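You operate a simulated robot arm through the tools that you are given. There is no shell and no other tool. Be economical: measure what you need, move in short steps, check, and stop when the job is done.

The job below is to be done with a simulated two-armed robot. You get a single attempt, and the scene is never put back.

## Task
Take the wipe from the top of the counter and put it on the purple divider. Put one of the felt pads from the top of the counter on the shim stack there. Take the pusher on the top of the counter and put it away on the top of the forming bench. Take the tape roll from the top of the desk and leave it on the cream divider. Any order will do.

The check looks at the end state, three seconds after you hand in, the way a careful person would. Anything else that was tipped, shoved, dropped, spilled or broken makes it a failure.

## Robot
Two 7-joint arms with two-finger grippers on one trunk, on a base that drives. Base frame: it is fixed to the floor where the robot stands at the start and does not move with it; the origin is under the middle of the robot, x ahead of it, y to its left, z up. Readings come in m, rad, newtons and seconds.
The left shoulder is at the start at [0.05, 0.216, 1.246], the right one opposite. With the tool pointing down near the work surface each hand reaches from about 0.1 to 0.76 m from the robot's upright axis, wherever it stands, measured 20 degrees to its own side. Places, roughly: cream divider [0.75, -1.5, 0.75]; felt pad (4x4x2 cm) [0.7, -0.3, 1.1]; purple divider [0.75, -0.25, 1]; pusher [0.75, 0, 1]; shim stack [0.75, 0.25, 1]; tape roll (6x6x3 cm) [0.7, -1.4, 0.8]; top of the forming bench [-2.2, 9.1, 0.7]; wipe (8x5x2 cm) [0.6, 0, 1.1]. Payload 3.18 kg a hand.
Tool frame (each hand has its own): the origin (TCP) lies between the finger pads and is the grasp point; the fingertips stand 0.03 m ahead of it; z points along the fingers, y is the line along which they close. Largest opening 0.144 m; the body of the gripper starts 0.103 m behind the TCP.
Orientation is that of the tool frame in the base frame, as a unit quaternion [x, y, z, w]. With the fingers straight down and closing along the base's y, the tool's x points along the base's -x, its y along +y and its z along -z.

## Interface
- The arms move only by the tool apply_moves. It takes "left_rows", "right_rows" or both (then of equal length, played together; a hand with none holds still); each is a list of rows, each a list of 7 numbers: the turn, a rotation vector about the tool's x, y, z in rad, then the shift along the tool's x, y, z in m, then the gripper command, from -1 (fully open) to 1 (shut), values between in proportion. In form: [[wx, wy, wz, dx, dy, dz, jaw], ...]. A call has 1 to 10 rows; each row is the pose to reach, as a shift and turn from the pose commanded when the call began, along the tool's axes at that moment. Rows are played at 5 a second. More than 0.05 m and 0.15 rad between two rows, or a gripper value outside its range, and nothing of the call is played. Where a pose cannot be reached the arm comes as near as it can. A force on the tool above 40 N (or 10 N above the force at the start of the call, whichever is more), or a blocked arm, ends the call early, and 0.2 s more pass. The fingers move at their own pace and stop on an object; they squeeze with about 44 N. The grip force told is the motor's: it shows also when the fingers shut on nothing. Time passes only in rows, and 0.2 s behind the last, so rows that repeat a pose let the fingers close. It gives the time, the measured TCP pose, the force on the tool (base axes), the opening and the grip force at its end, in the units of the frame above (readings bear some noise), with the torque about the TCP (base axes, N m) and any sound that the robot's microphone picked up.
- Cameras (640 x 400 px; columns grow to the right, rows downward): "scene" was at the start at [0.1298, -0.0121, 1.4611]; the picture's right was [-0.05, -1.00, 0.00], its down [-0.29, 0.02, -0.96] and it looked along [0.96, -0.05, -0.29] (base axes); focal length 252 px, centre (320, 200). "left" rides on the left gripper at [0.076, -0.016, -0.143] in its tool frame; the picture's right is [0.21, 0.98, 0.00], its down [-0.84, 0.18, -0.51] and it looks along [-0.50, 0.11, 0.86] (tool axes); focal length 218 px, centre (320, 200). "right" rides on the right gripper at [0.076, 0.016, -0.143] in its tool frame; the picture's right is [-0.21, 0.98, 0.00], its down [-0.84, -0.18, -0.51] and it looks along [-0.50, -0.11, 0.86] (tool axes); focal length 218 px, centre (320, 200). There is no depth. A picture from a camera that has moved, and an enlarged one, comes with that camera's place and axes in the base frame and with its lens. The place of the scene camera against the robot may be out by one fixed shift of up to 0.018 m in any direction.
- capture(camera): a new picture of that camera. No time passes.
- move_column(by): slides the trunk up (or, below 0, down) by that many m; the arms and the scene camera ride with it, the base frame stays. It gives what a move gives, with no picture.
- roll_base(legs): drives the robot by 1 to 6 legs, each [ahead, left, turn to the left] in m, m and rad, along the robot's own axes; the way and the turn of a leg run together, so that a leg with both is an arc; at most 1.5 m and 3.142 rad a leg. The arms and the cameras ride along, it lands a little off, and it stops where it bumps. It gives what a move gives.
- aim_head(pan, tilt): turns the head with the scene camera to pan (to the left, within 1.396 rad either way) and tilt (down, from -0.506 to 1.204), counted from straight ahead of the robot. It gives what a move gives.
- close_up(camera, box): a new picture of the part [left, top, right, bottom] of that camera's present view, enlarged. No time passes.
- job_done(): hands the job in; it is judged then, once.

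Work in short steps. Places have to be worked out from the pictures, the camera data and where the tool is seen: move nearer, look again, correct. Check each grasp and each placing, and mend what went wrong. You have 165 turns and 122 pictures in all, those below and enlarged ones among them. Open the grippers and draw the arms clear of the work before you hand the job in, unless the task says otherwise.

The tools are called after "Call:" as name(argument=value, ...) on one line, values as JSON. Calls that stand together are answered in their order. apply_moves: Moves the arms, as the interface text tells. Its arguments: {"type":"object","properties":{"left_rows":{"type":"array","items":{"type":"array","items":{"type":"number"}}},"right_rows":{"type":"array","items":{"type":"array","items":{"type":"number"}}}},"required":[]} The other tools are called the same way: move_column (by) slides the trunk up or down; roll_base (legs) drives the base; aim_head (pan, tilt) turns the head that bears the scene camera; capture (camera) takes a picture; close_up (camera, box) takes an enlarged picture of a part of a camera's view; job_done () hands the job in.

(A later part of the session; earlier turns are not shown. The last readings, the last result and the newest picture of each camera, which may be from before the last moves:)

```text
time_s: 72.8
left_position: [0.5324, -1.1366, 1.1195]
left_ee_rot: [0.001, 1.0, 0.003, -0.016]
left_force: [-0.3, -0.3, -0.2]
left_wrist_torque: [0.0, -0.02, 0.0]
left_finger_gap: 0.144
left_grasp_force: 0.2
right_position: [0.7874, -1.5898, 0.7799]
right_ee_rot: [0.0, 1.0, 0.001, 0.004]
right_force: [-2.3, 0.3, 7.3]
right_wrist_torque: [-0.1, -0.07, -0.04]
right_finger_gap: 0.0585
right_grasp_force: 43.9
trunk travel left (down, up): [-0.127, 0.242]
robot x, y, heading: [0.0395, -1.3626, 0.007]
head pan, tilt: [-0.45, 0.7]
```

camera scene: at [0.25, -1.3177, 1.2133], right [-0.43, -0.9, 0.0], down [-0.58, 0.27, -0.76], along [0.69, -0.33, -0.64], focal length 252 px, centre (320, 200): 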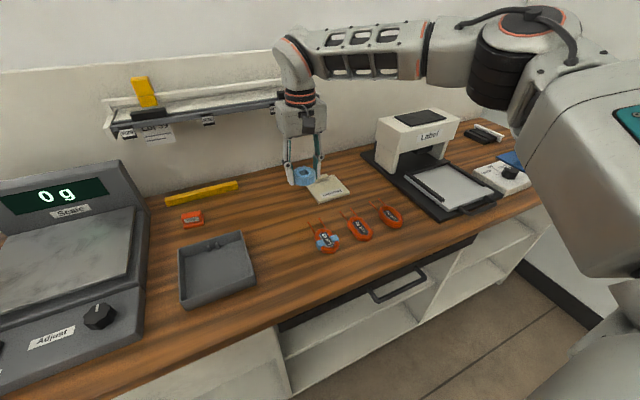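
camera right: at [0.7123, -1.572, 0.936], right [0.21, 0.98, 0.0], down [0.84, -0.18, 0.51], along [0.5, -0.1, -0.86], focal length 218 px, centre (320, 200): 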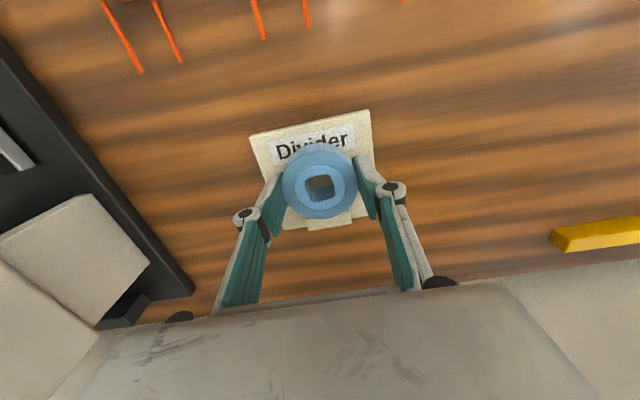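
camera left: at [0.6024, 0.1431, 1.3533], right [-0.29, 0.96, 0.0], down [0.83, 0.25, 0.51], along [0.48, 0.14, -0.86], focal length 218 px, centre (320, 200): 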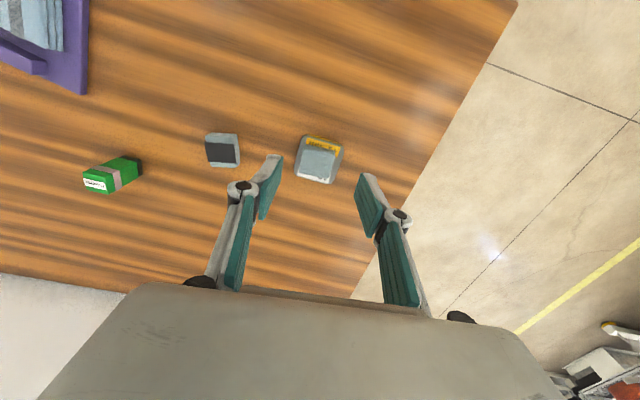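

Contact (7 N). Ease up, open slightly, and rise.

Call:
apply_moves(right_rows=[[0, 0, 0, 0, 0, -0.002, 0.5], [0, 0, 0, 0, 0, -0.002, -0.15], [0, 0, 0, 0, 0, -0.002, -0.15], [0, 0, 0, 0, 0, -0.02, -0.15], [0, 0, 0, 0, 0, -0.06, -0.15], [0, 0, 0, 0.02, 0, -0.1, -0.15], [0, 0, 0, 0.06, 0, -0.12, -0.15], [0, 0, 0, 0.1, 0.01, -0.14, -0.15], [0, 0, 0, 0.1, 0.01, -0.14, -0.15]])

Call:
close_up(camera="scene", box=[230, 130, 390, 230])

Call:
capture(camera="right")

```text
time_s: 74.8
left_position: [0.5346, -1.1351, 1.1173]
left_ee_rot: [0.0, 1.0, 0.002, -0.018]
left_force: [0.1, -1.0, -0.4]
left_wrist_torque: [0.03, 0.01, 0.0]
left_finger_gap: 0.1439
left_grasp_force: 0.1
right_position: [0.6838, -1.5793, 0.9144]
right_ee_rot: [-0.001, 1.0, 0.001, 0.003]
right_force: [0.5, -0.4, -0.1]
right_wrist_torque: [0.02, 0.0, 0.01]
right_finger_gap: 0.0829
right_grasp_force: 0.2
trunk travel left (down, up): [-0.127, 0.242]
robot x, y, heading: [0.0403, -1.3619, 0.009]
head pan, tilt: [-0.45, 0.7]
```

```text
4.00 times, centred on (310, 180) of scene
camera zoom: at [0.2811, -1.4045, 1.213], right [-0.43, -0.9, 0.0], down [-0.58, 0.27, -0.76], along [0.69, -0.33, -0.64], focal length 1006 px, centre (360, 280)
```

zoom: 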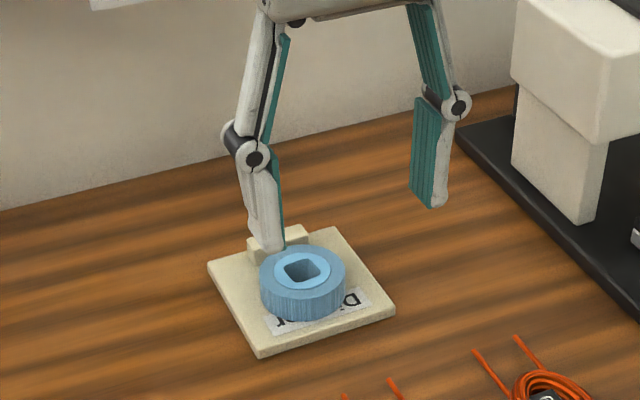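

```text
58 pictures are left
camera right: at [0.6082, -1.5628, 1.0569], right [0.21, 0.98, 0.0], down [0.84, -0.18, 0.51], along [0.5, -0.1, -0.86], focal length 218 px, centre (320, 200)
```

right: 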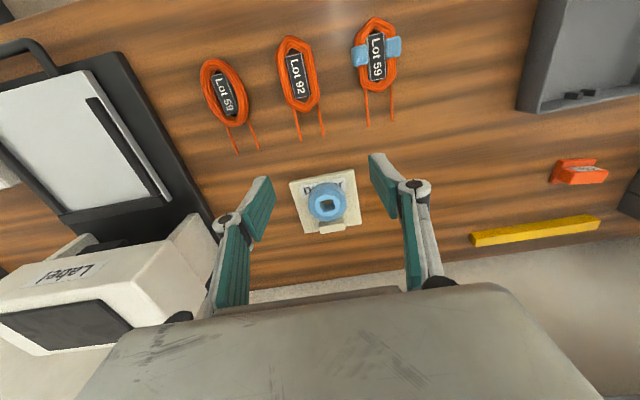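

The tape roll sits on the cream divider. Retract the right hand, then raise the trunk back up.

Call:
apply_moves(right_rows=[[0, 0, 0, 0.04, 0, -0.02, -0.5], [0, 0, 0, 0.08, 0, -0.04, -0.5], [0, 0, 0, 0.12, 0, -0.06, -0.5], [0, 0, 0, 0.16, 0, -0.08, -0.5], [0, 0, 0, 0.18, 0, -0.1, -0.5], [0, 0, 0, 0.18, 0, -0.1, -0.5]])

Call:
move_column(by=0.22)

Call:
capture(camera="scene")

```text
time_s: 76.2
left_position: [0.5343, -1.1364, 1.1183]
left_ee_rot: [0.001, 1.0, 0.002, -0.017]
left_force: [1.0, -0.5, -0.4]
left_wrist_torque: [-0.05, 0.02, -0.07]
left_finger_gap: 0.144
left_grasp_force: 0.0
right_position: [0.5045, -1.5799, 1.0167]
right_ee_rot: [-0.001, 1.0, 0.0, 0.003]
right_force: [0.3, 0.6, 0.2]
right_wrist_torque: [-0.02, 0.0, -0.01]
right_finger_gap: 0.1083
right_grasp_force: 0.0
trunk travel left (down, up): [-0.127, 0.242]
robot x, y, heading: [0.0395, -1.363, 0.011]
head pan, tilt: [-0.45, 0.7]
```

```text
time_s: 78.5
left_position: [0.483, -1.1358, 1.4079]
left_ee_rot: [-0.003, 0.998, 0.002, 0.067]
left_force: [-1.0, 0.4, -0.7]
left_wrist_torque: [-0.02, -0.02, 0.0]
left_finger_gap: 0.1441
left_grasp_force: 0.1
right_position: [0.5061, -1.5802, 1.2352]
right_ee_rot: [-0.001, 1.0, 0.001, 0.002]
right_force: [-0.6, -0.5, 0.1]
right_wrist_torque: [-0.02, 0.0, -0.02]
right_finger_gap: 0.1079
right_grasp_force: 0.1
trunk travel left (down, up): [-0.347, 0.022]
robot x, y, heading: [0.0399, -1.3645, 0.014]
head pan, tilt: [-0.45, 0.7]
```

```text
57 pictures are left
camera scene: at [0.1519, -1.4058, 1.4465], right [-0.43, -0.9, 0.0], down [-0.58, 0.27, -0.76], along [0.69, -0.33, -0.64], focal length 252 px, centre (320, 200)
```

scene: 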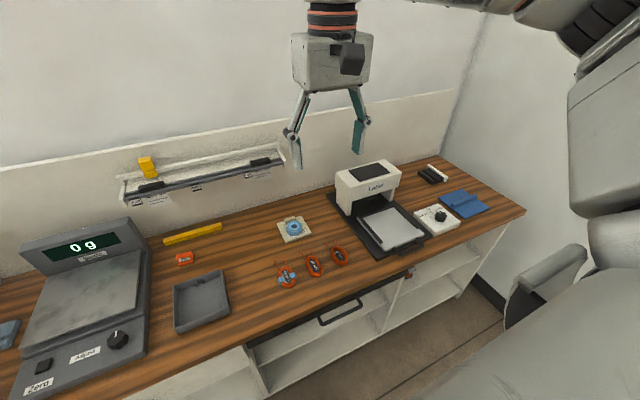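

All fine. I'll level the left hand and draw both hands in, then roll left along the counter toward the pusher at about (0.79, −0.07).

Call:
apply_moves(left_rows=[[0.004, 0.07, 0.006, 0.02, 0, 0, -1], [0.004, 0.134, 0.006, 0.05, 0, 0, -1], [0.004, 0.134, 0.006, 0.05, 0, 0, -1], [0.004, 0.134, 0.006, 0.05, 0, 0, -1]], right_rows=[[0, 0, 0, 0.04, 0, -0.02, -1], [0, 0, 0, 0.08, 0, -0.04, -1], [0, 0, 0, 0.12, 0.03, -0.08, -1], [0, 0, 0, 0.14, 0.05, -0.1, -1]])

Call:
roll_base(legs=[[0, 1.09, 0]])

Call:
aim_head(pan=0.2, tilt=0.5)

Call:
capture(camera="scene")

Call:
capture(camera="left")

```text
refused: row 3 steps farther than a row can; nothing moved
```

```text
time_s: 88.3
left_position: [0.4637, -0.0462, 1.4072]
left_ee_rot: [-0.008, 0.998, 0.001, 0.067]
left_force: [-0.4, -0.6, 0.2]
left_wrist_torque: [-0.01, 0.01, -0.01]
left_finger_gap: 0.144
left_grasp_force: 0.1
right_position: [0.4913, -0.4896, 1.2355]
right_ee_rot: [-0.005, 1.0, 0.001, 0.004]
right_force: [1.0, 0.2, -0.6]
right_wrist_torque: [0.01, -0.02, 0.0]
right_finger_gap: 0.1078
right_grasp_force: 0.0
trunk travel left (down, up): [-0.347, 0.022]
robot x, y, heading: [0.0227, -0.2772, 0.022]
head pan, tilt: [-0.45, 0.7]
```

```text
time_s: 89.3
left_position: [0.4634, -0.0463, 1.4079]
left_ee_rot: [-0.008, 0.998, 0.001, 0.066]
left_force: [0.9, -0.9, 0.7]
left_wrist_torque: [0.0, -0.03, 0.02]
left_finger_gap: 0.1443
left_grasp_force: 0.2
right_position: [0.4904, -0.4896, 1.2362]
right_ee_rot: [-0.007, 1.0, 0.001, 0.003]
right_force: [-0.6, -0.5, 0.0]
right_wrist_torque: [0.0, 0.02, -0.02]
right_finger_gap: 0.1083
right_grasp_force: 0.1
trunk travel left (down, up): [-0.347, 0.022]
robot x, y, heading: [0.019, -0.2784, 0.02]
head pan, tilt: [0.201, 0.499]
```

```text
56 pictures are left
camera scene: at [0.1466, -0.2637, 1.4643], right [0.22, -0.98, 0.0], down [-0.47, -0.1, -0.88], along [0.86, 0.19, -0.48], focal length 252 px, centre (320, 200)
```

scene: 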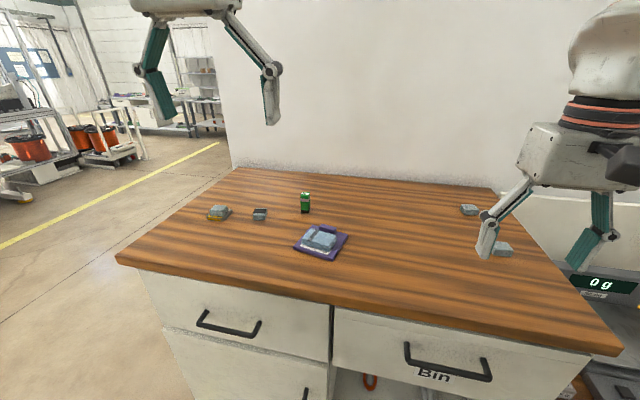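

```text
55 pictures are left
camera left: at [0.3691, -0.0631, 1.54], right [-0.22, 0.97, -0.03], down [0.77, 0.19, 0.61], along [0.6, 0.12, -0.79], focal length 218 px, centre (320, 200)
```

left: 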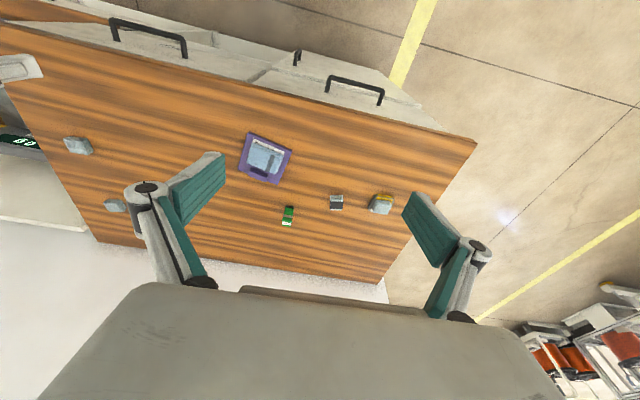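

Counter items are undisturbed. Drive 0.14 m forward, level the left hand, and lower it ahead of the pusher to look.

Call:
roll_base(legs=[[0.14, 0, -0.02]])

Call:
apply_moves(left_rows=[[0, 0.03, 0, -0.004, -0.003, 0.035, -0.6], [0, 0.06, 0, -0.008, -0.006, 0.07, -0.6], [0, 0.09, 0, -0.012, -0.01, 0.11, -0.6], [0, 0.134, 0, -0.017, -0.014, 0.15, -0.6], [0, 0.134, 0, -0.021, -0.017, 0.19, -0.6], [0, 0.134, 0, -0.021, -0.017, 0.19, -0.6]])

Call:
capture(camera="left")

```text
time_s: 90.9
left_position: [0.5963, -0.0531, 1.4085]
left_ee_rot: [0.0, 0.998, 0.001, 0.066]
left_force: [-1.7, -0.2, 0.2]
left_wrist_torque: [0.01, -0.13, -0.01]
left_finger_gap: 0.1441
left_grasp_force: 0.1
right_position: [0.6154, -0.4968, 1.2365]
right_ee_rot: [0.002, 1.0, 0.0, 0.004]
right_force: [-0.9, 0.0, 0.1]
right_wrist_torque: [0.01, -0.06, -0.03]
right_finger_gap: 0.1077
right_grasp_force: 0.1
trunk travel left (down, up): [-0.347, 0.022]
robot x, y, heading: [0.153, -0.2802, 0.0]
head pan, tilt: [0.201, 0.499]
stopped in leg 1: the robot was blocked; the commanded pose is now the measured one
```

```text
time_s: 92.3
left_position: [0.6429, -0.0688, 1.2208]
left_ee_rot: [-0.001, 1.0, 0.002, -0.002]
left_force: [-0.4, -0.6, -0.3]
left_wrist_torque: [0.03, -0.03, -0.04]
left_finger_gap: 0.1154
left_grasp_force: 0.0
right_position: [0.6171, -0.4972, 1.2351]
right_ee_rot: [0.003, 1.0, 0.0, 0.003]
right_force: [0.1, 1.1, -0.9]
right_wrist_torque: [0.02, 0.0, 0.02]
right_finger_gap: 0.1081
right_grasp_force: 0.0
trunk travel left (down, up): [-0.347, 0.022]
robot x, y, heading: [0.1545, -0.2736, 0.002]
head pan, tilt: [0.201, 0.499]
```

```text
54 pictures are left
camera left: at [0.568, -0.0842, 1.3644], right [-0.21, 0.98, 0.0], down [0.84, 0.18, 0.51], along [0.49, 0.11, -0.86], focal length 218 px, centre (320, 200)
```

left: 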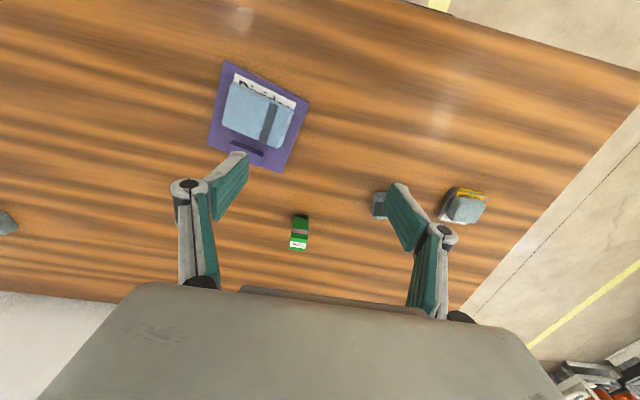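

The base nudged the counter front at x≈0.154, but nothing on top moved. The pusher is at about (0.787, −0.070), aligned with the tool; move above it with fingers at 7 cm and look.

Call:
apply_moves(left_rows=[[0, 0, 0, -0.035, 0, 0.01, 0], [0, 0, 0, -0.07, 0, 0.02, 0], [0, 0, 0, -0.105, 0, 0.03, 0], [0, 0, 0, -0.143, 0, 0.035, 0], [0, 0, 0, -0.143, 0, 0.035, 0]])

Call:
capture(camera="left")

Call:
capture(camera="scene")

```text
time_s: 93.5
left_position: [0.7684, -0.0669, 1.1878]
left_ee_rot: [0.0, 1.0, 0.002, -0.002]
left_force: [0.0, 0.2, -0.2]
left_wrist_torque: [-0.01, 0.03, 0.02]
left_finger_gap: 0.072
left_grasp_force: 0.0
left hand out of reach, approached as far as the arm can: row 4, 5
right_position: [0.6178, -0.4973, 1.2339]
right_ee_rot: [0.002, 1.0, 0.0, 0.002]
right_force: [-0.4, 0.0, -1.2]
right_wrist_torque: [0.01, -0.02, -0.04]
right_finger_gap: 0.1084
right_grasp_force: 0.0
trunk travel left (down, up): [-0.347, 0.022]
robot x, y, heading: [0.1535, -0.2768, 0.009]
head pan, tilt: [0.201, 0.499]
```

```text
53 pictures are left
camera left: at [0.6932, -0.0832, 1.3309], right [-0.21, 0.98, 0.0], down [0.84, 0.18, 0.5], along [0.49, 0.11, -0.86], focal length 218 px, centre (320, 200)
```

left: 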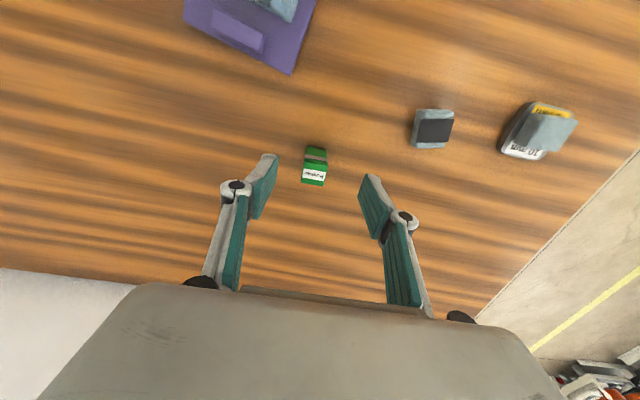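

```text
52 pictures are left
camera scene: at [0.2781, -0.2652, 1.4643], right [0.2, -0.98, 0.0], down [-0.47, -0.1, -0.88], along [0.86, 0.18, -0.48], focal length 252 px, centre (320, 200)
```

scene: 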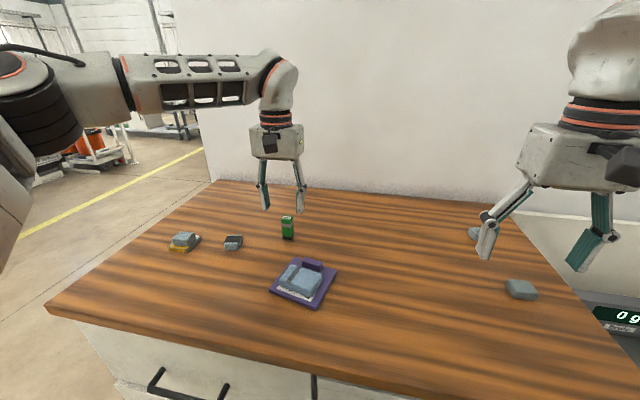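

The pusher centre is (0.780, −0.070). Descend to z≈1.108 straddling it, with 1.1 cm forward shift, and check before closing.

Call:
apply_moves(left_rows=[[0, 0, 0, -0.003, -0.003, 0.02, 0], [0, 0, 0, -0.011, -0.003, 0.04, 0], [0, 0, 0, -0.011, -0.003, 0.06, 0], [0, 0, 0, -0.011, -0.003, 0.079, 0], [0, 0, 0, -0.011, -0.003, 0.079, 0]])

Call:
capture(camera="left")

```text
time_s: 94.7
left_position: [0.7793, -0.0704, 1.1102]
left_ee_rot: [0.001, 1.0, 0.002, -0.002]
left_force: [0.0, -0.7, 0.7]
left_wrist_torque: [0.0, -0.02, -0.01]
left_finger_gap: 0.0721
left_grasp_force: 0.1
right_position: [0.6181, -0.4964, 1.2354]
right_ee_rot: [0.002, 1.0, -0.001, 0.002]
right_force: [0.5, -0.1, 0.1]
right_wrist_torque: [0.02, -0.03, 0.01]
right_finger_gap: 0.1081
right_grasp_force: 0.2
trunk travel left (down, up): [-0.347, 0.022]
robot x, y, heading: [0.1546, -0.2754, 0.001]
head pan, tilt: [0.201, 0.499]
```

```text
51 pictures are left
camera left: at [0.7033, -0.087, 1.2525], right [-0.21, 0.98, 0.0], down [0.84, 0.18, 0.5], along [0.49, 0.11, -0.86], focal length 218 px, centre (320, 200)
```

left: 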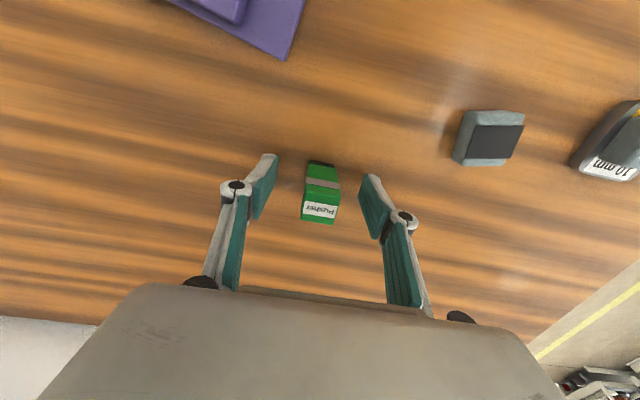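

Centred. Close on the pusher.

Call:
apply_moves(left_rows=[[0, 0, 0, -0.002, 0.0005, 0, 0.3], [0, 0, 0, -0.002, 0.0005, 0, 0.8], [0, 0, 0, -0.002, 0.0005, 0, 0.8], [0, 0, 0, -0.002, 0.0005, 0, 0.8]])

Call:
capture(camera="left")

```text
time_s: 95.7
left_position: [0.7812, -0.0706, 1.1091]
left_ee_rot: [0.0, 1.0, 0.002, -0.002]
left_force: [0.1, 0.2, -0.5]
left_wrist_torque: [-0.01, 0.01, 0.0]
left_finger_gap: 0.023
left_grasp_force: 44.1
right_position: [0.6189, -0.4966, 1.2344]
right_ee_rot: [0.002, 1.0, 0.0, 0.002]
right_force: [-0.3, -0.4, 0.2]
right_wrist_torque: [0.0, 0.06, 0.0]
right_finger_gap: 0.1083
right_grasp_force: 0.0
trunk travel left (down, up): [-0.347, 0.022]
robot x, y, heading: [0.1522, -0.2768, 0.003]
head pan, tilt: [0.201, 0.499]
```

```text
50 pictures are left
camera left: at [0.7055, -0.0866, 1.2521], right [-0.21, 0.98, 0.0], down [0.84, 0.18, 0.5], along [0.49, 0.11, -0.86], focal length 218 px, centre (320, 200)
```

left: 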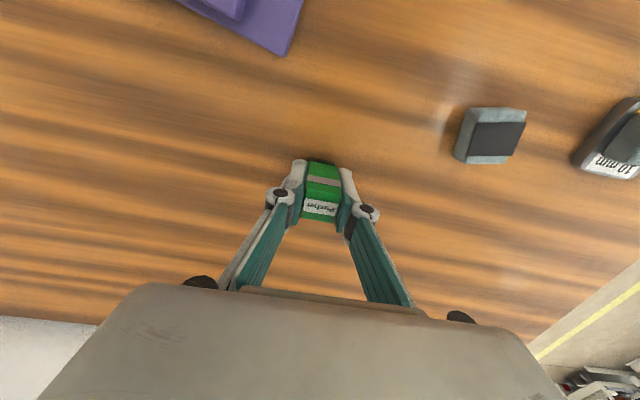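

Gripped at 2.3 cm. Lift and retract the left hand; also draw the right hand in.

Call:
apply_moves(left_rows=[[0, 0, 0, 0, 0, -0.02, 0.8], [0, 0, 0, 0.01, 0, -0.055, 0.8], [0, 0, 0, 0.04, 0, -0.09, 0.8], [0, 0, 0, 0.08, 0, -0.115, 0.8], [0, 0, 0, 0.12, 0, -0.13, 0.8], [0, 0, 0, 0.16, 0, -0.15, 0.8], [0, 0, 0, 0.2, 0, -0.17, 0.8], [0, 0, 0, 0.24, 0, -0.19, 0.8], [0, 0, 0, 0.26, 0, -0.2, 0.8]], right_rows=[[0, 0, 0, 0, 0, 0, -0.5], [0, 0, 0, 0.02, 0, -0.01, -0.5], [0, 0, 0, 0.05, 0, -0.02, -0.5], [0, 0, 0, 0.08, 0, -0.03, -0.5], [0, 0, 0, 0.11, 0, -0.04, -0.5], [0, 0, 0, 0.13, 0, -0.06, -0.5], [0, 0, 0, 0.15, 0, -0.08, -0.5], [0, 0, 0, 0.16, 0, -0.1, -0.5], [0, 0, 0, 0.16, 0, -0.1, -0.5]])

Call:
capture(camera="left")

Call:
capture(camera="scene")

```text
time_s: 97.7
left_position: [0.5208, -0.0722, 1.31]
left_ee_rot: [0.001, 1.0, 0.002, -0.002]
left_force: [0.0, -0.3, -0.3]
left_wrist_torque: [0.04, 0.02, -0.01]
left_finger_gap: 0.0229
left_grasp_force: 43.5
right_position: [0.4582, -0.4958, 1.3339]
right_ee_rot: [0.003, 1.0, 0.001, 0.002]
right_force: [0.0, 1.5, 0.6]
right_wrist_torque: [0.03, -0.01, 0.01]
right_finger_gap: 0.1082
right_grasp_force: 0.1
trunk travel left (down, up): [-0.347, 0.022]
robot x, y, heading: [0.1536, -0.2768, -0.002]
head pan, tilt: [0.201, 0.499]
```

```text
49 pictures are left
camera left: at [0.4451, -0.0877, 1.453], right [-0.21, 0.98, 0.0], down [0.85, 0.18, 0.5], along [0.49, 0.11, -0.86], focal length 218 px, centre (320, 200)
```

left: 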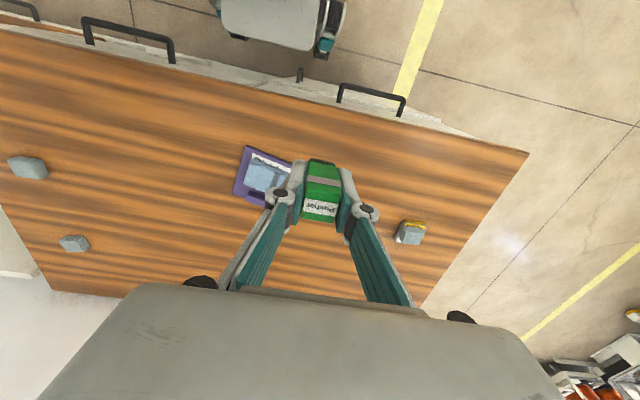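

```text
48 pictures are left
camera scene: at [0.278, -0.2656, 1.4643], right [0.2, -0.98, 0.0], down [-0.47, -0.1, -0.88], along [0.86, 0.18, -0.48], focal length 252 px, centre (320, 200)
```

scene: 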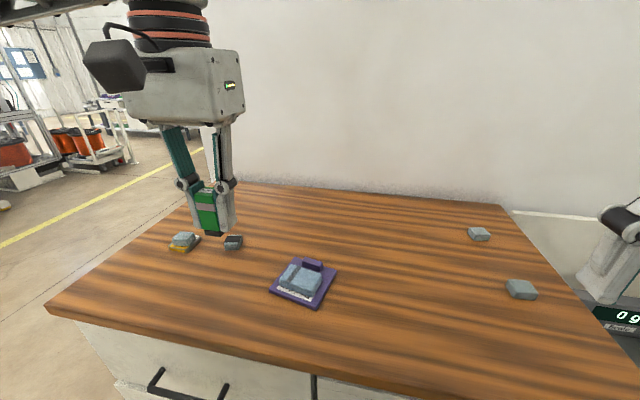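

Pusher held securely. Back off from the counter 0.6 m, turn left to face +y, and look toward the forming bench.

Call:
roll_base(legs=[[-0.6, 0, 0], [0, 0, 1.57]])

Call:
aim_head(pan=0.25, tilt=0.25)

Call:
capture(camera="scene")

```text
time_s: 104.9
left_position: [-0.6564, 0.0827, 1.3108]
left_ee_rot: [0.714, -0.7, 0.001, 0.002]
left_force: [-0.6, 0.1, -0.8]
left_wrist_torque: [0.02, 0.0, 0.04]
left_finger_gap: 0.023
left_grasp_force: 44.2
right_position: [-0.2304, 0.0282, 1.3349]
right_ee_rot: [0.712, -0.702, -0.001, -0.001]
right_force: [0.9, -0.2, -0.2]
right_wrist_torque: [-0.02, -0.01, -0.01]
right_finger_gap: 0.108
right_grasp_force: 0.0
trunk travel left (down, up): [-0.347, 0.022]
robot x, y, heading: [-0.4445, -0.2851, 1.595]
head pan, tilt: [0.201, 0.499]
```

```text
time_s: 105.7
left_position: [-0.6571, 0.083, 1.3093]
left_ee_rot: [0.713, -0.701, 0.001, 0.002]
left_force: [0.0, 0.4, -1.6]
left_wrist_torque: [0.0, 0.0, 0.01]
left_finger_gap: 0.0229
left_grasp_force: 44.1
right_position: [-0.2316, 0.0294, 1.3332]
right_ee_rot: [0.711, -0.703, -0.001, -0.001]
right_force: [0.3, 0.2, 0.8]
right_wrist_torque: [0.0, -0.02, 0.03]
right_finger_gap: 0.1082
right_grasp_force: 0.1
trunk travel left (down, up): [-0.347, 0.022]
robot x, y, heading: [-0.4428, -0.2828, 1.591]
head pan, tilt: [0.25, 0.25]
```

```text
47 pictures are left
camera scene: at [-0.474, -0.158, 1.4874], right [0.96, 0.27, 0.0], down [0.07, -0.24, -0.97], along [-0.26, 0.93, -0.25], focal length 252 px, centre (320, 200)
```

scene: 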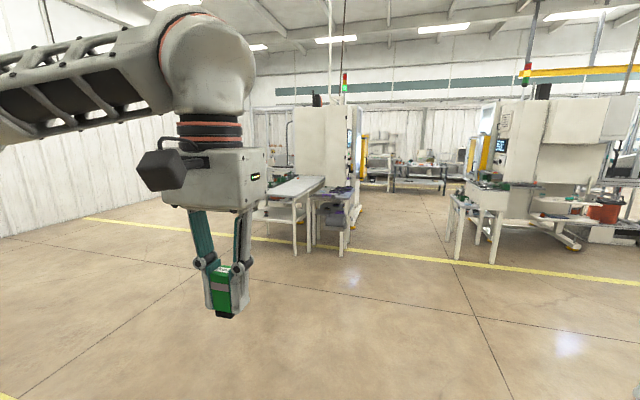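

The bench lies straight ahead about 9 m, past some machines; zoom in to find the corridor.

Call:
close_up(camera="scene", box=[240, 100, 520, 275])

```text
2.29 times, centred on (380, 188) of scene
camera zoom: at [-0.474, -0.158, 1.4874], right [0.96, 0.27, 0.0], down [0.07, -0.24, -0.97], along [-0.26, 0.93, -0.25], focal length 575 px, centre (183, 229)
```

zoom: 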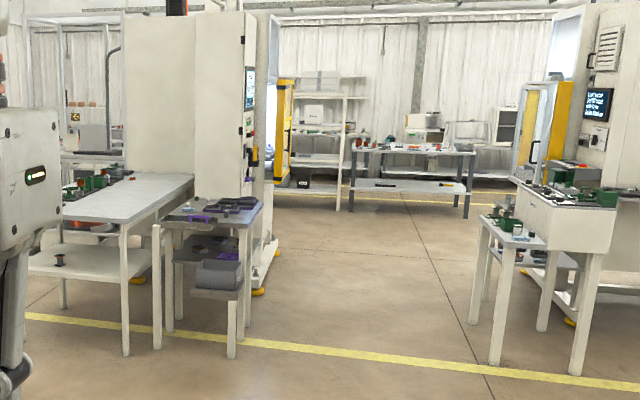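

There is a clear aisle about x −0.9…0.4. I'll drive 3 m along its centre line and look again.

Call:
roll_base(legs=[[1.5, -0.2, -0.02], [1.5, 0, 0]])

Call:
capture(camera="scene")

```text
refused: leg 1 is longer than a leg can be; nothing moved
```

```text
45 pictures are left
camera scene: at [-0.474, -0.158, 1.4874], right [0.96, 0.27, 0.0], down [0.07, -0.24, -0.97], along [-0.26, 0.93, -0.25], focal length 252 px, centre (320, 200)
```

scene: 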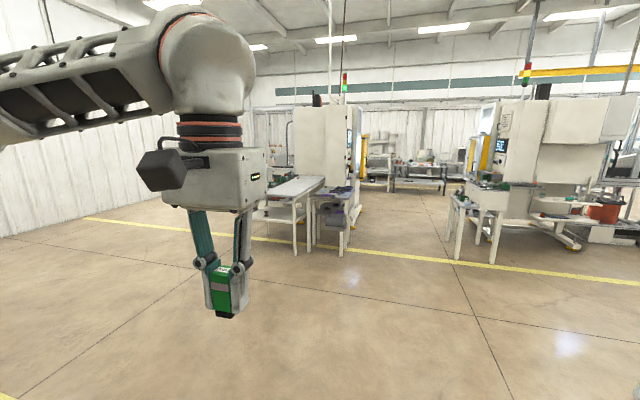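

Leg slightly too long; split it.

Call:
roll_base(legs=[[1.4, -0.2, -0.02], [1.4, 0, 0]])

Call:
capture(camera="scene")

```text
time_s: 119.3
left_position: [-0.4873, 2.8829, 1.3097]
left_ee_rot: [0.711, -0.703, 0.0, 0.002]
left_force: [-0.7, 0.8, -0.2]
left_wrist_torque: [0.03, 0.02, 0.01]
left_finger_gap: 0.0231
left_grasp_force: 44.2
right_position: [-0.0618, 2.8254, 1.334]
right_ee_rot: [0.709, -0.706, -0.001, -0.001]
right_force: [0.1, 0.1, 0.4]
right_wrist_torque: [-0.02, 0.0, 0.04]
right_finger_gap: 0.108
right_grasp_force: 0.1
trunk travel left (down, up): [-0.347, 0.022]
robot x, y, heading: [-0.2787, 2.5176, 1.582]
head pan, tilt: [0.25, 0.25]
```

```text
44 pictures are left
camera scene: at [-0.3076, 2.6404, 1.4875], right [0.97, 0.26, 0.0], down [0.06, -0.24, -0.97], along [-0.25, 0.94, -0.25], focal length 252 px, centre (320, 200)
```

scene: 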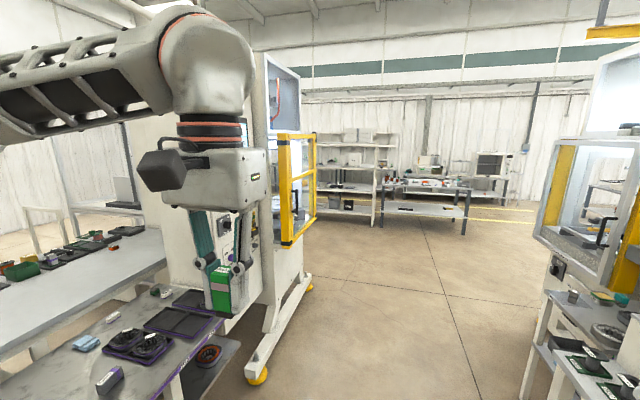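

Aisle remains clear; continue another 2.8 m, then look left.

Call:
roll_base(legs=[[1.4, 0, -0.01], [1.4, 0, 0]])

Call:
aim_head(pan=0.9, tilt=0.15)

Call:
capture(camera="scene")

Call:
aim_head(pan=0.1, tilt=0.2)

Call:
capture(camera="scene")

```text
time_s: 132.8
left_position: [-0.4892, 5.6801, 1.3093]
left_ee_rot: [-0.703, 0.711, -0.001, -0.003]
left_force: [1.2, 0.6, -0.1]
left_wrist_torque: [0.02, 0.0, -0.02]
left_finger_gap: 0.0233
left_grasp_force: 44.4
right_position: [-0.0653, 5.6127, 1.3346]
right_ee_rot: [-0.702, 0.712, 0.001, 0.001]
right_force: [0.2, -0.3, -1.1]
right_wrist_torque: [0.0, 0.04, 0.0]
right_finger_gap: 0.108
right_grasp_force: 0.0
trunk travel left (down, up): [-0.347, 0.022]
robot x, y, heading: [-0.2893, 5.3119, 1.565]
head pan, tilt: [0.25, 0.25]
```

```text
time_s: 133.8
left_position: [-0.4897, 5.6808, 1.3089]
left_ee_rot: [-0.704, 0.71, 0.0, -0.003]
left_force: [0.0, 0.5, -0.7]
left_wrist_torque: [-0.01, 0.02, 0.03]
left_finger_gap: 0.023
left_grasp_force: 44.0
right_position: [-0.0657, 5.6139, 1.3339]
right_ee_rot: [-0.702, 0.712, 0.001, 0.001]
right_force: [0.2, -0.9, 0.3]
right_wrist_torque: [0.02, -0.03, 0.01]
right_finger_gap: 0.1081
right_grasp_force: 0.0
trunk travel left (down, up): [-0.347, 0.022]
robot x, y, heading: [-0.2871, 5.311, 1.567]
head pan, tilt: [0.901, 0.15]
```

```text
43 pictures are left
camera scene: at [-0.3637, 5.4013, 1.4967], right [0.63, 0.78, 0.0], down [0.12, -0.09, -0.99], along [-0.77, 0.62, -0.15], focal length 252 px, centre (320, 200)
```

scene: 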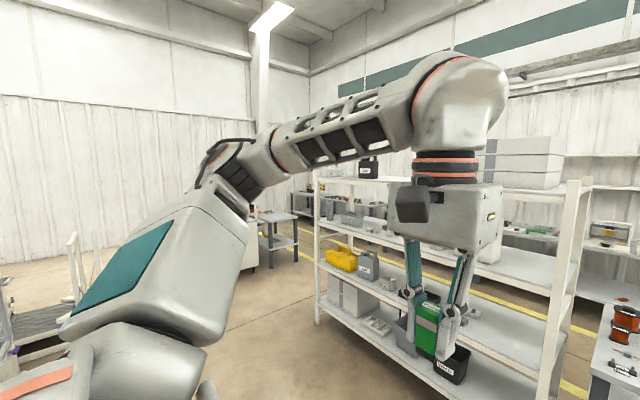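

```text
time_s: 135.0
left_position: [-0.4895, 5.6806, 1.3101]
left_ee_rot: [-0.703, 0.711, 0.0, -0.002]
left_force: [-0.3, -0.1, -0.4]
left_wrist_torque: [-0.03, -0.02, 0.0]
left_finger_gap: 0.023
left_grasp_force: 44.6
right_position: [-0.0653, 5.6129, 1.3344]
right_ee_rot: [-0.702, 0.712, 0.002, 0.002]
right_force: [0.3, 0.1, -0.3]
right_wrist_torque: [0.01, 0.01, -0.01]
right_finger_gap: 0.1082
right_grasp_force: 0.0
trunk travel left (down, up): [-0.347, 0.022]
robot x, y, heading: [-0.2842, 5.3104, 1.57]
head pan, tilt: [0.099, 0.201]
```

```text
42 pictures are left
camera scene: at [-0.3002, 5.436, 1.492], right [1.0, 0.09, 0.0], down [0.02, -0.2, -0.98], along [-0.09, 0.98, -0.2], focal length 252 px, centre (320, 200)
```

scene: 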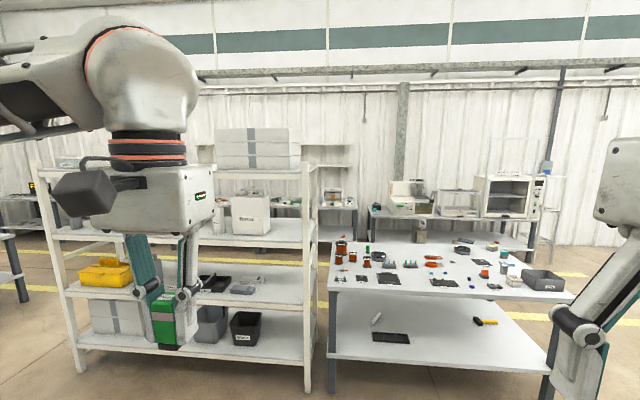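

The forming bench is along the far wall behind the shelf, whose left end is at about x −2.1. I'll strafe left 1.25 m, and look left before going on.

Call:
roll_base(legs=[[0.15, 1.25, 0]])

Call:
aim_head(pan=0.8, tilt=0.4)

Call:
capture(camera="scene")

```text
time_s: 146.1
left_position: [-1.7392, 5.8328, 1.3097]
left_ee_rot: [-0.706, 0.708, -0.001, -0.002]
left_force: [0.2, 0.6, -0.8]
left_wrist_torque: [0.03, 0.01, 0.01]
left_finger_gap: 0.023
left_grasp_force: 44.5
right_position: [-1.3138, 5.7682, 1.3341]
right_ee_rot: [-0.705, 0.709, 0.001, 0.001]
right_force: [-0.3, 1.1, -0.1]
right_wrist_torque: [-0.02, 0.01, -0.01]
right_finger_gap: 0.1079
right_grasp_force: 0.1
trunk travel left (down, up): [-0.347, 0.022]
robot x, y, heading: [-1.5357, 5.4604, 1.567]
head pan, tilt: [0.099, 0.201]
```

```text
time_s: 147.2
left_position: [-1.7391, 5.8321, 1.3082]
left_ee_rot: [-0.706, 0.708, 0.0, -0.003]
left_force: [-0.4, 0.4, -0.3]
left_wrist_torque: [-0.01, 0.02, 0.01]
left_finger_gap: 0.0232
left_grasp_force: 44.1
right_position: [-1.3146, 5.7683, 1.335]
right_ee_rot: [-0.705, 0.71, 0.002, 0.001]
right_force: [0.0, -0.2, 0.2]
right_wrist_torque: [0.02, 0.0, 0.02]
right_finger_gap: 0.1079
right_grasp_force: 0.1
trunk travel left (down, up): [-0.347, 0.022]
robot x, y, heading: [-1.5312, 5.4622, 1.574]
head pan, tilt: [0.799, 0.4]
```

```text
41 pictures are left
camera scene: at [-1.6048, 5.5608, 1.4735], right [0.7, 0.72, 0.0], down [0.28, -0.27, -0.92], along [-0.66, 0.64, -0.39], focal length 252 px, centre (320, 200)
```

scene: 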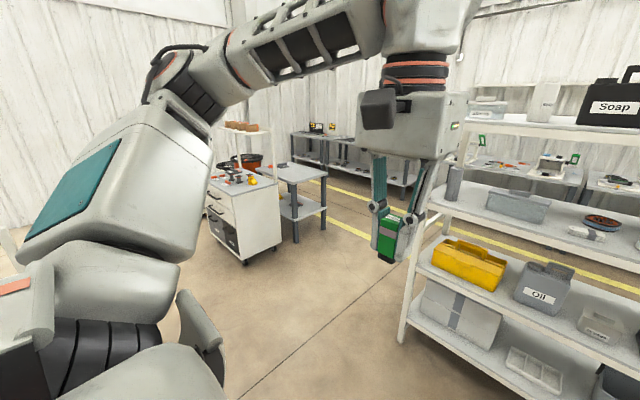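

The gap between the shelf (x −2.06) and the cart/table (x −3.5) is clear. Strafe to x≈−2.8, drive forward to y≈7.2, and look.

Call:
roll_base(legs=[[0, 1.26, 0], [1.4, 0, 0], [0.4, 0, 0]])

Call:
aim_head(pan=-0.3, tilt=0.4)

Call:
capture(camera="scene")

```text
time_s: 167.1
left_position: [-3.0025, 7.6301, 1.3099]
left_ee_rot: [-0.707, 0.707, -0.001, -0.003]
left_force: [0.0, 0.0, -0.9]
left_wrist_torque: [-0.03, 0.0, 0.03]
left_finger_gap: 0.0229
left_grasp_force: 43.6
right_position: [-2.5768, 7.5672, 1.333]
right_ee_rot: [-0.705, 0.709, 0.001, 0.002]
right_force: [0.5, 0.3, -0.3]
right_wrist_torque: [-0.01, 0.02, 0.01]
right_finger_gap: 0.1081
right_grasp_force: 0.1
trunk travel left (down, up): [-0.347, 0.022]
robot x, y, heading: [-2.7956, 7.2627, 1.57]
head pan, tilt: [0.799, 0.4]
```

```text
time_s: 168.5
left_position: [-3.0025, 7.6296, 1.3101]
left_ee_rot: [-0.707, 0.707, 0.001, -0.002]
left_force: [-0.9, 0.2, -0.7]
left_wrist_torque: [0.0, -0.04, -0.01]
left_finger_gap: 0.0231
left_grasp_force: 43.6
right_position: [-2.5773, 7.5658, 1.3343]
right_ee_rot: [-0.705, 0.709, 0.002, 0.002]
right_force: [0.6, 0.3, 1.1]
right_wrist_torque: [0.0, -0.02, 0.03]
right_finger_gap: 0.1078
right_grasp_force: 0.0
trunk travel left (down, up): [-0.347, 0.022]
robot x, y, heading: [-2.7934, 7.2589, 1.575]
head pan, tilt: [-0.3, 0.4]
```

```text
40 pictures are left
camera scene: at [-2.7742, 7.3827, 1.4735], right [0.96, -0.29, 0.0], down [-0.11, -0.37, -0.92], along [0.27, 0.88, -0.39], focal length 252 px, centre (320, 200)
```

scene: 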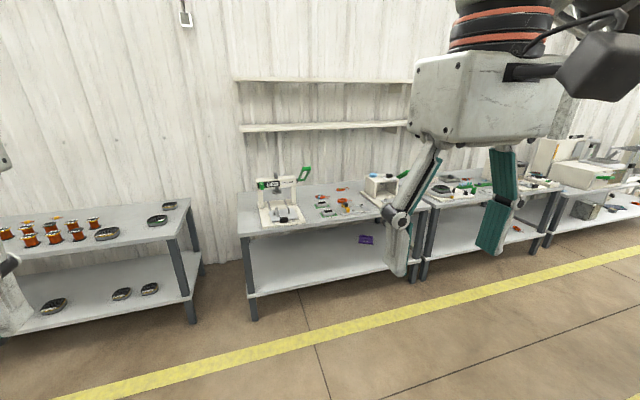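

This bench (x −2.85…−1.48, front edge y≈8.75) matches the forming bench location. Zoom to find a free spot on its top.

Call:
close_up(camera="scene", box=[220, 150, 440, 290])

```text
2.86 times, centred on (330, 220) of scene
camera zoom: at [-2.7742, 7.3827, 1.4735], right [0.96, -0.29, 0.0], down [-0.11, -0.37, -0.92], along [0.27, 0.88, -0.39], focal length 719 px, centre (291, 143)
```

zoom: 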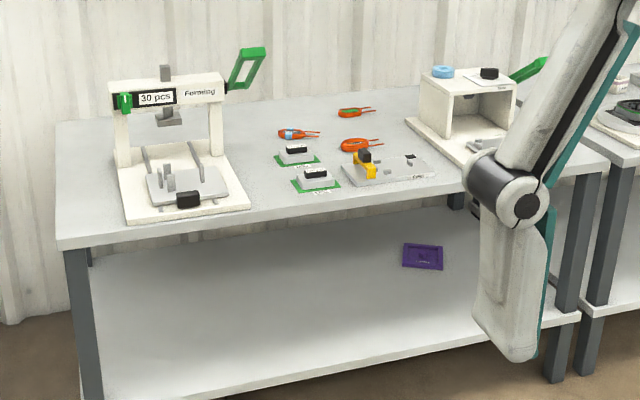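

The press is labelled "Forming" – right bench. I'll extend both hands forward a little (so the lean while lowering won't jam them), lower the trunk 0.25 m here in the open, then look.

Call:
apply_moves(left_rows=[[0, 0, 0, -0.04, 0, 0, 0.8], [0, 0, 0, -0.08, 0, 0, 0.8], [0, 0, 0, -0.12, 0, 0, 0.8], [0, 0, 0, -0.14, 0, 0, 0.8]], right_rows=[[0, 0, 0, -0.04, -0.01, -0.02, 0], [0, 0, 0, -0.08, -0.02, -0.04, 0], [0, 0, 0, -0.12, -0.03, -0.06, 0], [0, 0, 0, -0.15, -0.04, -0.08, 0]])

Call:
move_column(by=-0.25)

Call:
aim_head(pan=-0.35, tilt=0.45)

Call:
capture(camera="scene")

```text
time_s: 169.5
left_position: [-3.0036, 7.7697, 1.309]
left_ee_rot: [-0.707, 0.708, 0.0, -0.002]
left_force: [0.2, -0.4, 0.2]
left_wrist_torque: [0.02, 0.0, -0.01]
left_finger_gap: 0.0232
left_grasp_force: 44.0
right_position: [-2.5537, 7.6559, 1.3792]
right_ee_rot: [-0.705, 0.709, 0.002, 0.002]
right_force: [1.2, -1.0, 0.7]
right_wrist_torque: [-0.03, -0.03, -0.01]
right_finger_gap: 0.0721
right_grasp_force: 0.0
right hand out of reach, approached as far as the arm can: row 3, 4
trunk travel left (down, up): [-0.347, 0.022]
robot x, y, heading: [-2.8021, 7.2614, 1.571]
head pan, tilt: [-0.3, 0.4]
```

```text
time_s: 172.0
left_position: [-3.0024, 7.7689, 1.0612]
left_ee_rot: [-0.707, 0.707, 0.0, -0.001]
left_force: [0.1, -0.8, -0.3]
left_wrist_torque: [0.02, -0.04, 0.01]
left_finger_gap: 0.0231
left_grasp_force: 43.9
right_position: [-2.554, 7.6553, 1.1308]
right_ee_rot: [-0.705, 0.709, 0.003, 0.002]
right_force: [-0.7, 0.1, -0.8]
right_wrist_torque: [0.04, -0.02, -0.01]
right_finger_gap: 0.0723
right_grasp_force: 0.0
trunk travel left (down, up): [-0.097, 0.272]
robot x, y, heading: [-2.7969, 7.2619, 1.573]
head pan, tilt: [-0.3, 0.4]
```

```text
time_s: 172.7
left_position: [-3.0039, 7.7696, 1.058]
left_ee_rot: [-0.707, 0.707, -0.001, -0.001]
left_force: [0.6, 0.3, -0.7]
left_wrist_torque: [0.02, -0.01, -0.01]
left_finger_gap: 0.0232
left_grasp_force: 43.9
right_position: [-2.5533, 7.6572, 1.1283]
right_ee_rot: [-0.706, 0.708, 0.001, 0.002]
right_force: [-0.1, 0.3, 0.0]
right_wrist_torque: [-0.02, -0.03, -0.01]
right_finger_gap: 0.0719
right_grasp_force: 0.1
trunk travel left (down, up): [-0.097, 0.272]
robot x, y, heading: [-2.7952, 7.2602, 1.571]
head pan, tilt: [-0.351, 0.45]
```

```text
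38 pictures are left
camera scene: at [-2.7705, 7.5424, 1.198], right [0.94, -0.34, 0.0], down [-0.15, -0.41, -0.9], along [0.31, 0.85, -0.43], focal length 252 px, centre (320, 200)
```

scene: 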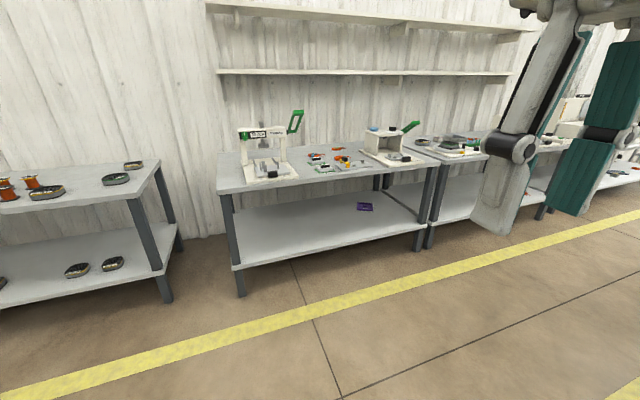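

Drive right 0.85 m and forward 0.9 m so the left hand nears the bench's middle, with everything held well above it.

Call:
roll_base(legs=[[0, -0.85, 0], [0.9, 0, 0]])

Call:
capture(camera="left")

Call:
aim_head(pan=0.1, tilt=0.6)

Call:
capture(camera="scene")

```text
time_s: 177.3
left_position: [-2.5279, 7.7733, 1.0585]
left_ee_rot: [-0.706, 0.708, -0.001, -0.002]
left_force: [-1.2, -0.5, -0.7]
left_wrist_torque: [-0.05, -0.08, -0.02]
left_finger_gap: 0.023
left_grasp_force: 44.6
right_position: [-2.0768, 7.6607, 1.1293]
right_ee_rot: [-0.705, 0.709, 0.002, 0.001]
right_force: [0.2, -0.1, 0.8]
right_wrist_torque: [0.01, -0.06, 0.0]
right_finger_gap: 0.072
right_grasp_force: 0.1
trunk travel left (down, up): [-0.097, 0.272]
robot x, y, heading: [-2.3215, 7.2675, 1.576]
head pan, tilt: [-0.351, 0.45]
stopped in leg 1: the robot was blocked; the commanded pose is now the measured one
```

```text
37 pictures are left
camera left: at [-2.5099, 7.6982, 1.2018], right [-0.98, -0.21, 0.0], down [-0.18, 0.85, 0.5], along [-0.11, 0.49, -0.86], focal length 218 px, centre (320, 200)
```

left: 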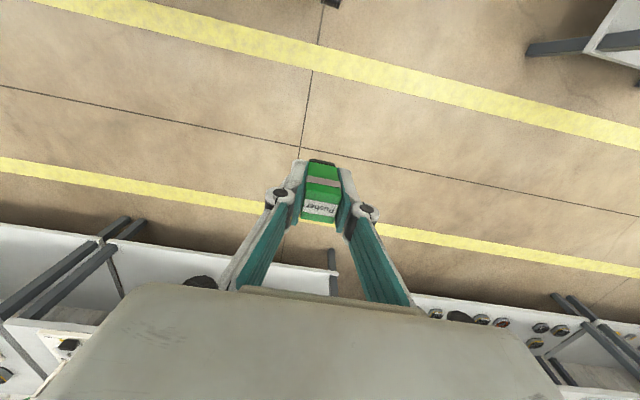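

```text
time_s: 178.2
left_position: [-2.526, 7.7742, 1.0585]
left_ee_rot: [-0.706, 0.708, -0.001, -0.003]
left_force: [0.1, 0.3, -1.2]
left_wrist_torque: [0.01, -0.03, 0.04]
left_finger_gap: 0.0232
left_grasp_force: 44.1
right_position: [-2.0762, 7.6603, 1.1287]
right_ee_rot: [-0.705, 0.709, 0.002, 0.002]
right_force: [0.2, -0.7, 0.0]
right_wrist_torque: [-0.02, 0.03, 0.0]
right_finger_gap: 0.0723
right_grasp_force: 0.0
trunk travel left (down, up): [-0.097, 0.272]
robot x, y, heading: [-2.3208, 7.2658, 1.58]
head pan, tilt: [0.099, 0.6]
```

```text
36 pictures are left
camera scene: at [-2.3346, 7.5478, 1.1844], right [0.99, 0.1, 0.0], down [0.06, -0.56, -0.83], along [-0.09, 0.82, -0.56], focal length 252 px, centre (320, 200)
```

scene: 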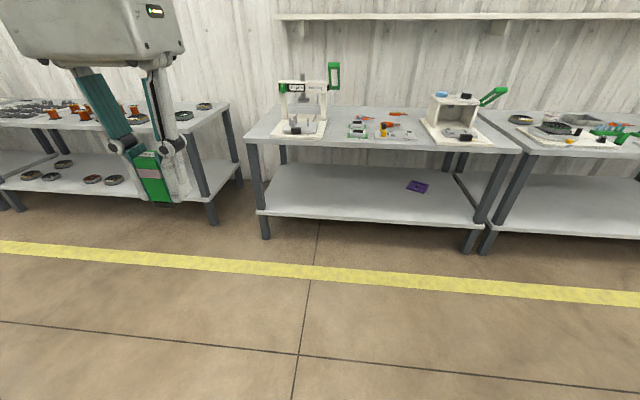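

The robot bumped the shelf rack end on its right. I'll look right to check nothing was disturbed.

Call:
aim_head(pan=-1.39, tilt=0.4)

Call:
capture(camera="scene")

```text
time_s: 179.8
left_position: [-2.5249, 7.7742, 1.0599]
left_ee_rot: [-0.706, 0.708, -0.001, -0.003]
left_force: [-0.3, -0.1, -0.9]
left_wrist_torque: [0.03, -0.01, 0.04]
left_finger_gap: 0.0231
left_grasp_force: 43.8
right_position: [-2.0772, 7.6613, 1.1299]
right_ee_rot: [-0.705, 0.709, 0.002, 0.001]
right_force: [0.6, -0.3, 0.8]
right_wrist_torque: [-0.02, 0.01, -0.02]
right_finger_gap: 0.0721
right_grasp_force: 0.2
trunk travel left (down, up): [-0.097, 0.272]
robot x, y, heading: [-2.3216, 7.2689, 1.573]
head pan, tilt: [-1.389, 0.4]
```

```text
35 pictures are left
camera scene: at [-2.2344, 7.4772, 1.2026], right [0.19, -0.98, 0.0], down [-0.38, -0.07, -0.92], along [0.91, 0.17, -0.39], focal length 252 px, centre (320, 200)
```

scene: 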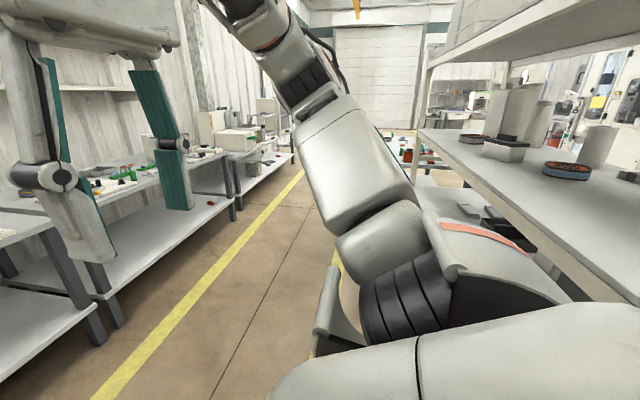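

Items on the rack are all upright. Move slightly away, then forward past the rack, then right.

Call:
roll_base(legs=[[0, 0.06, 0], [0.6, 0, 0], [0, -0.4, 0]])

Call:
aim_head(pan=0.1, tilt=0.5)

Call:
capture(camera="scene")

Call:
capture(camera="left")

```text
time_s: 187.7
left_position: [-2.1891, 8.3759, 1.0585]
left_ee_rot: [-0.706, 0.708, -0.001, -0.003]
left_force: [0.0, -0.7, -1.1]
left_wrist_torque: [-0.04, 0.02, -0.01]
left_finger_gap: 0.023
left_grasp_force: 44.2
right_position: [-1.7394, 8.2639, 1.129]
right_ee_rot: [-0.705, 0.709, 0.003, 0.001]
right_force: [0.2, 0.5, 0.2]
right_wrist_torque: [0.0, 0.01, 0.0]
right_finger_gap: 0.072
right_grasp_force: 0.1
trunk travel left (down, up): [-0.097, 0.272]
robot x, y, heading: [-1.9798, 7.8714, 1.574]
head pan, tilt: [-1.389, 0.4]
```

```text
time_s: 189.3
left_position: [-2.1889, 8.3755, 1.0584]
left_ee_rot: [-0.707, 0.708, -0.001, -0.003]
left_force: [-0.1, 0.2, -0.6]
left_wrist_torque: [0.02, 0.0, 0.03]
left_finger_gap: 0.0231
left_grasp_force: 44.2
right_position: [-1.7416, 8.2637, 1.1295]
right_ee_rot: [-0.705, 0.709, 0.003, 0.001]
right_force: [-0.2, 0.1, 0.0]
right_wrist_torque: [0.01, 0.0, 0.01]
right_finger_gap: 0.0721
right_grasp_force: 0.0
trunk travel left (down, up): [-0.097, 0.272]
robot x, y, heading: [-1.9814, 7.8695, 1.572]
head pan, tilt: [0.099, 0.499]
```

```text
34 pictures are left
camera scene: at [-1.9983, 8.1533, 1.1935], right [0.99, 0.1, 0.0], down [0.05, -0.48, -0.88], along [-0.09, 0.87, -0.48], focal length 252 px, centre (320, 200)
```

scene: 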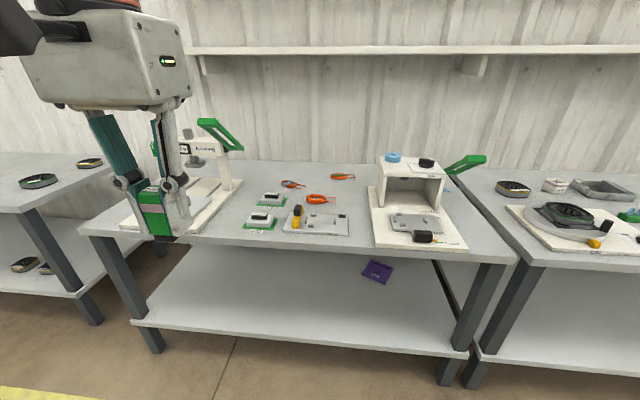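

```text
33 pictures are left
camera left: at [-2.1721, 8.3007, 1.2021], right [-0.98, -0.21, 0.0], down [-0.18, 0.85, 0.5], along [-0.11, 0.49, -0.86], focal length 218 px, centre (320, 200)
```

left: 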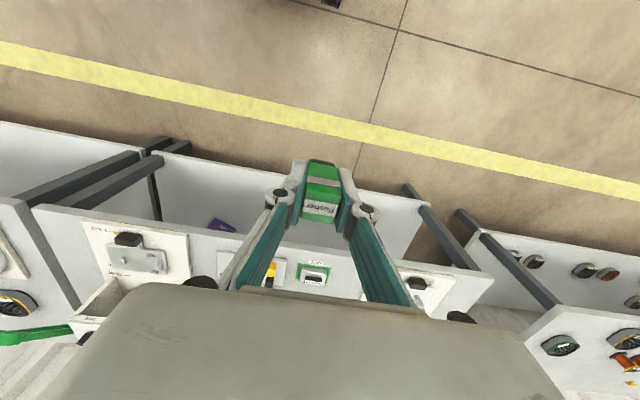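

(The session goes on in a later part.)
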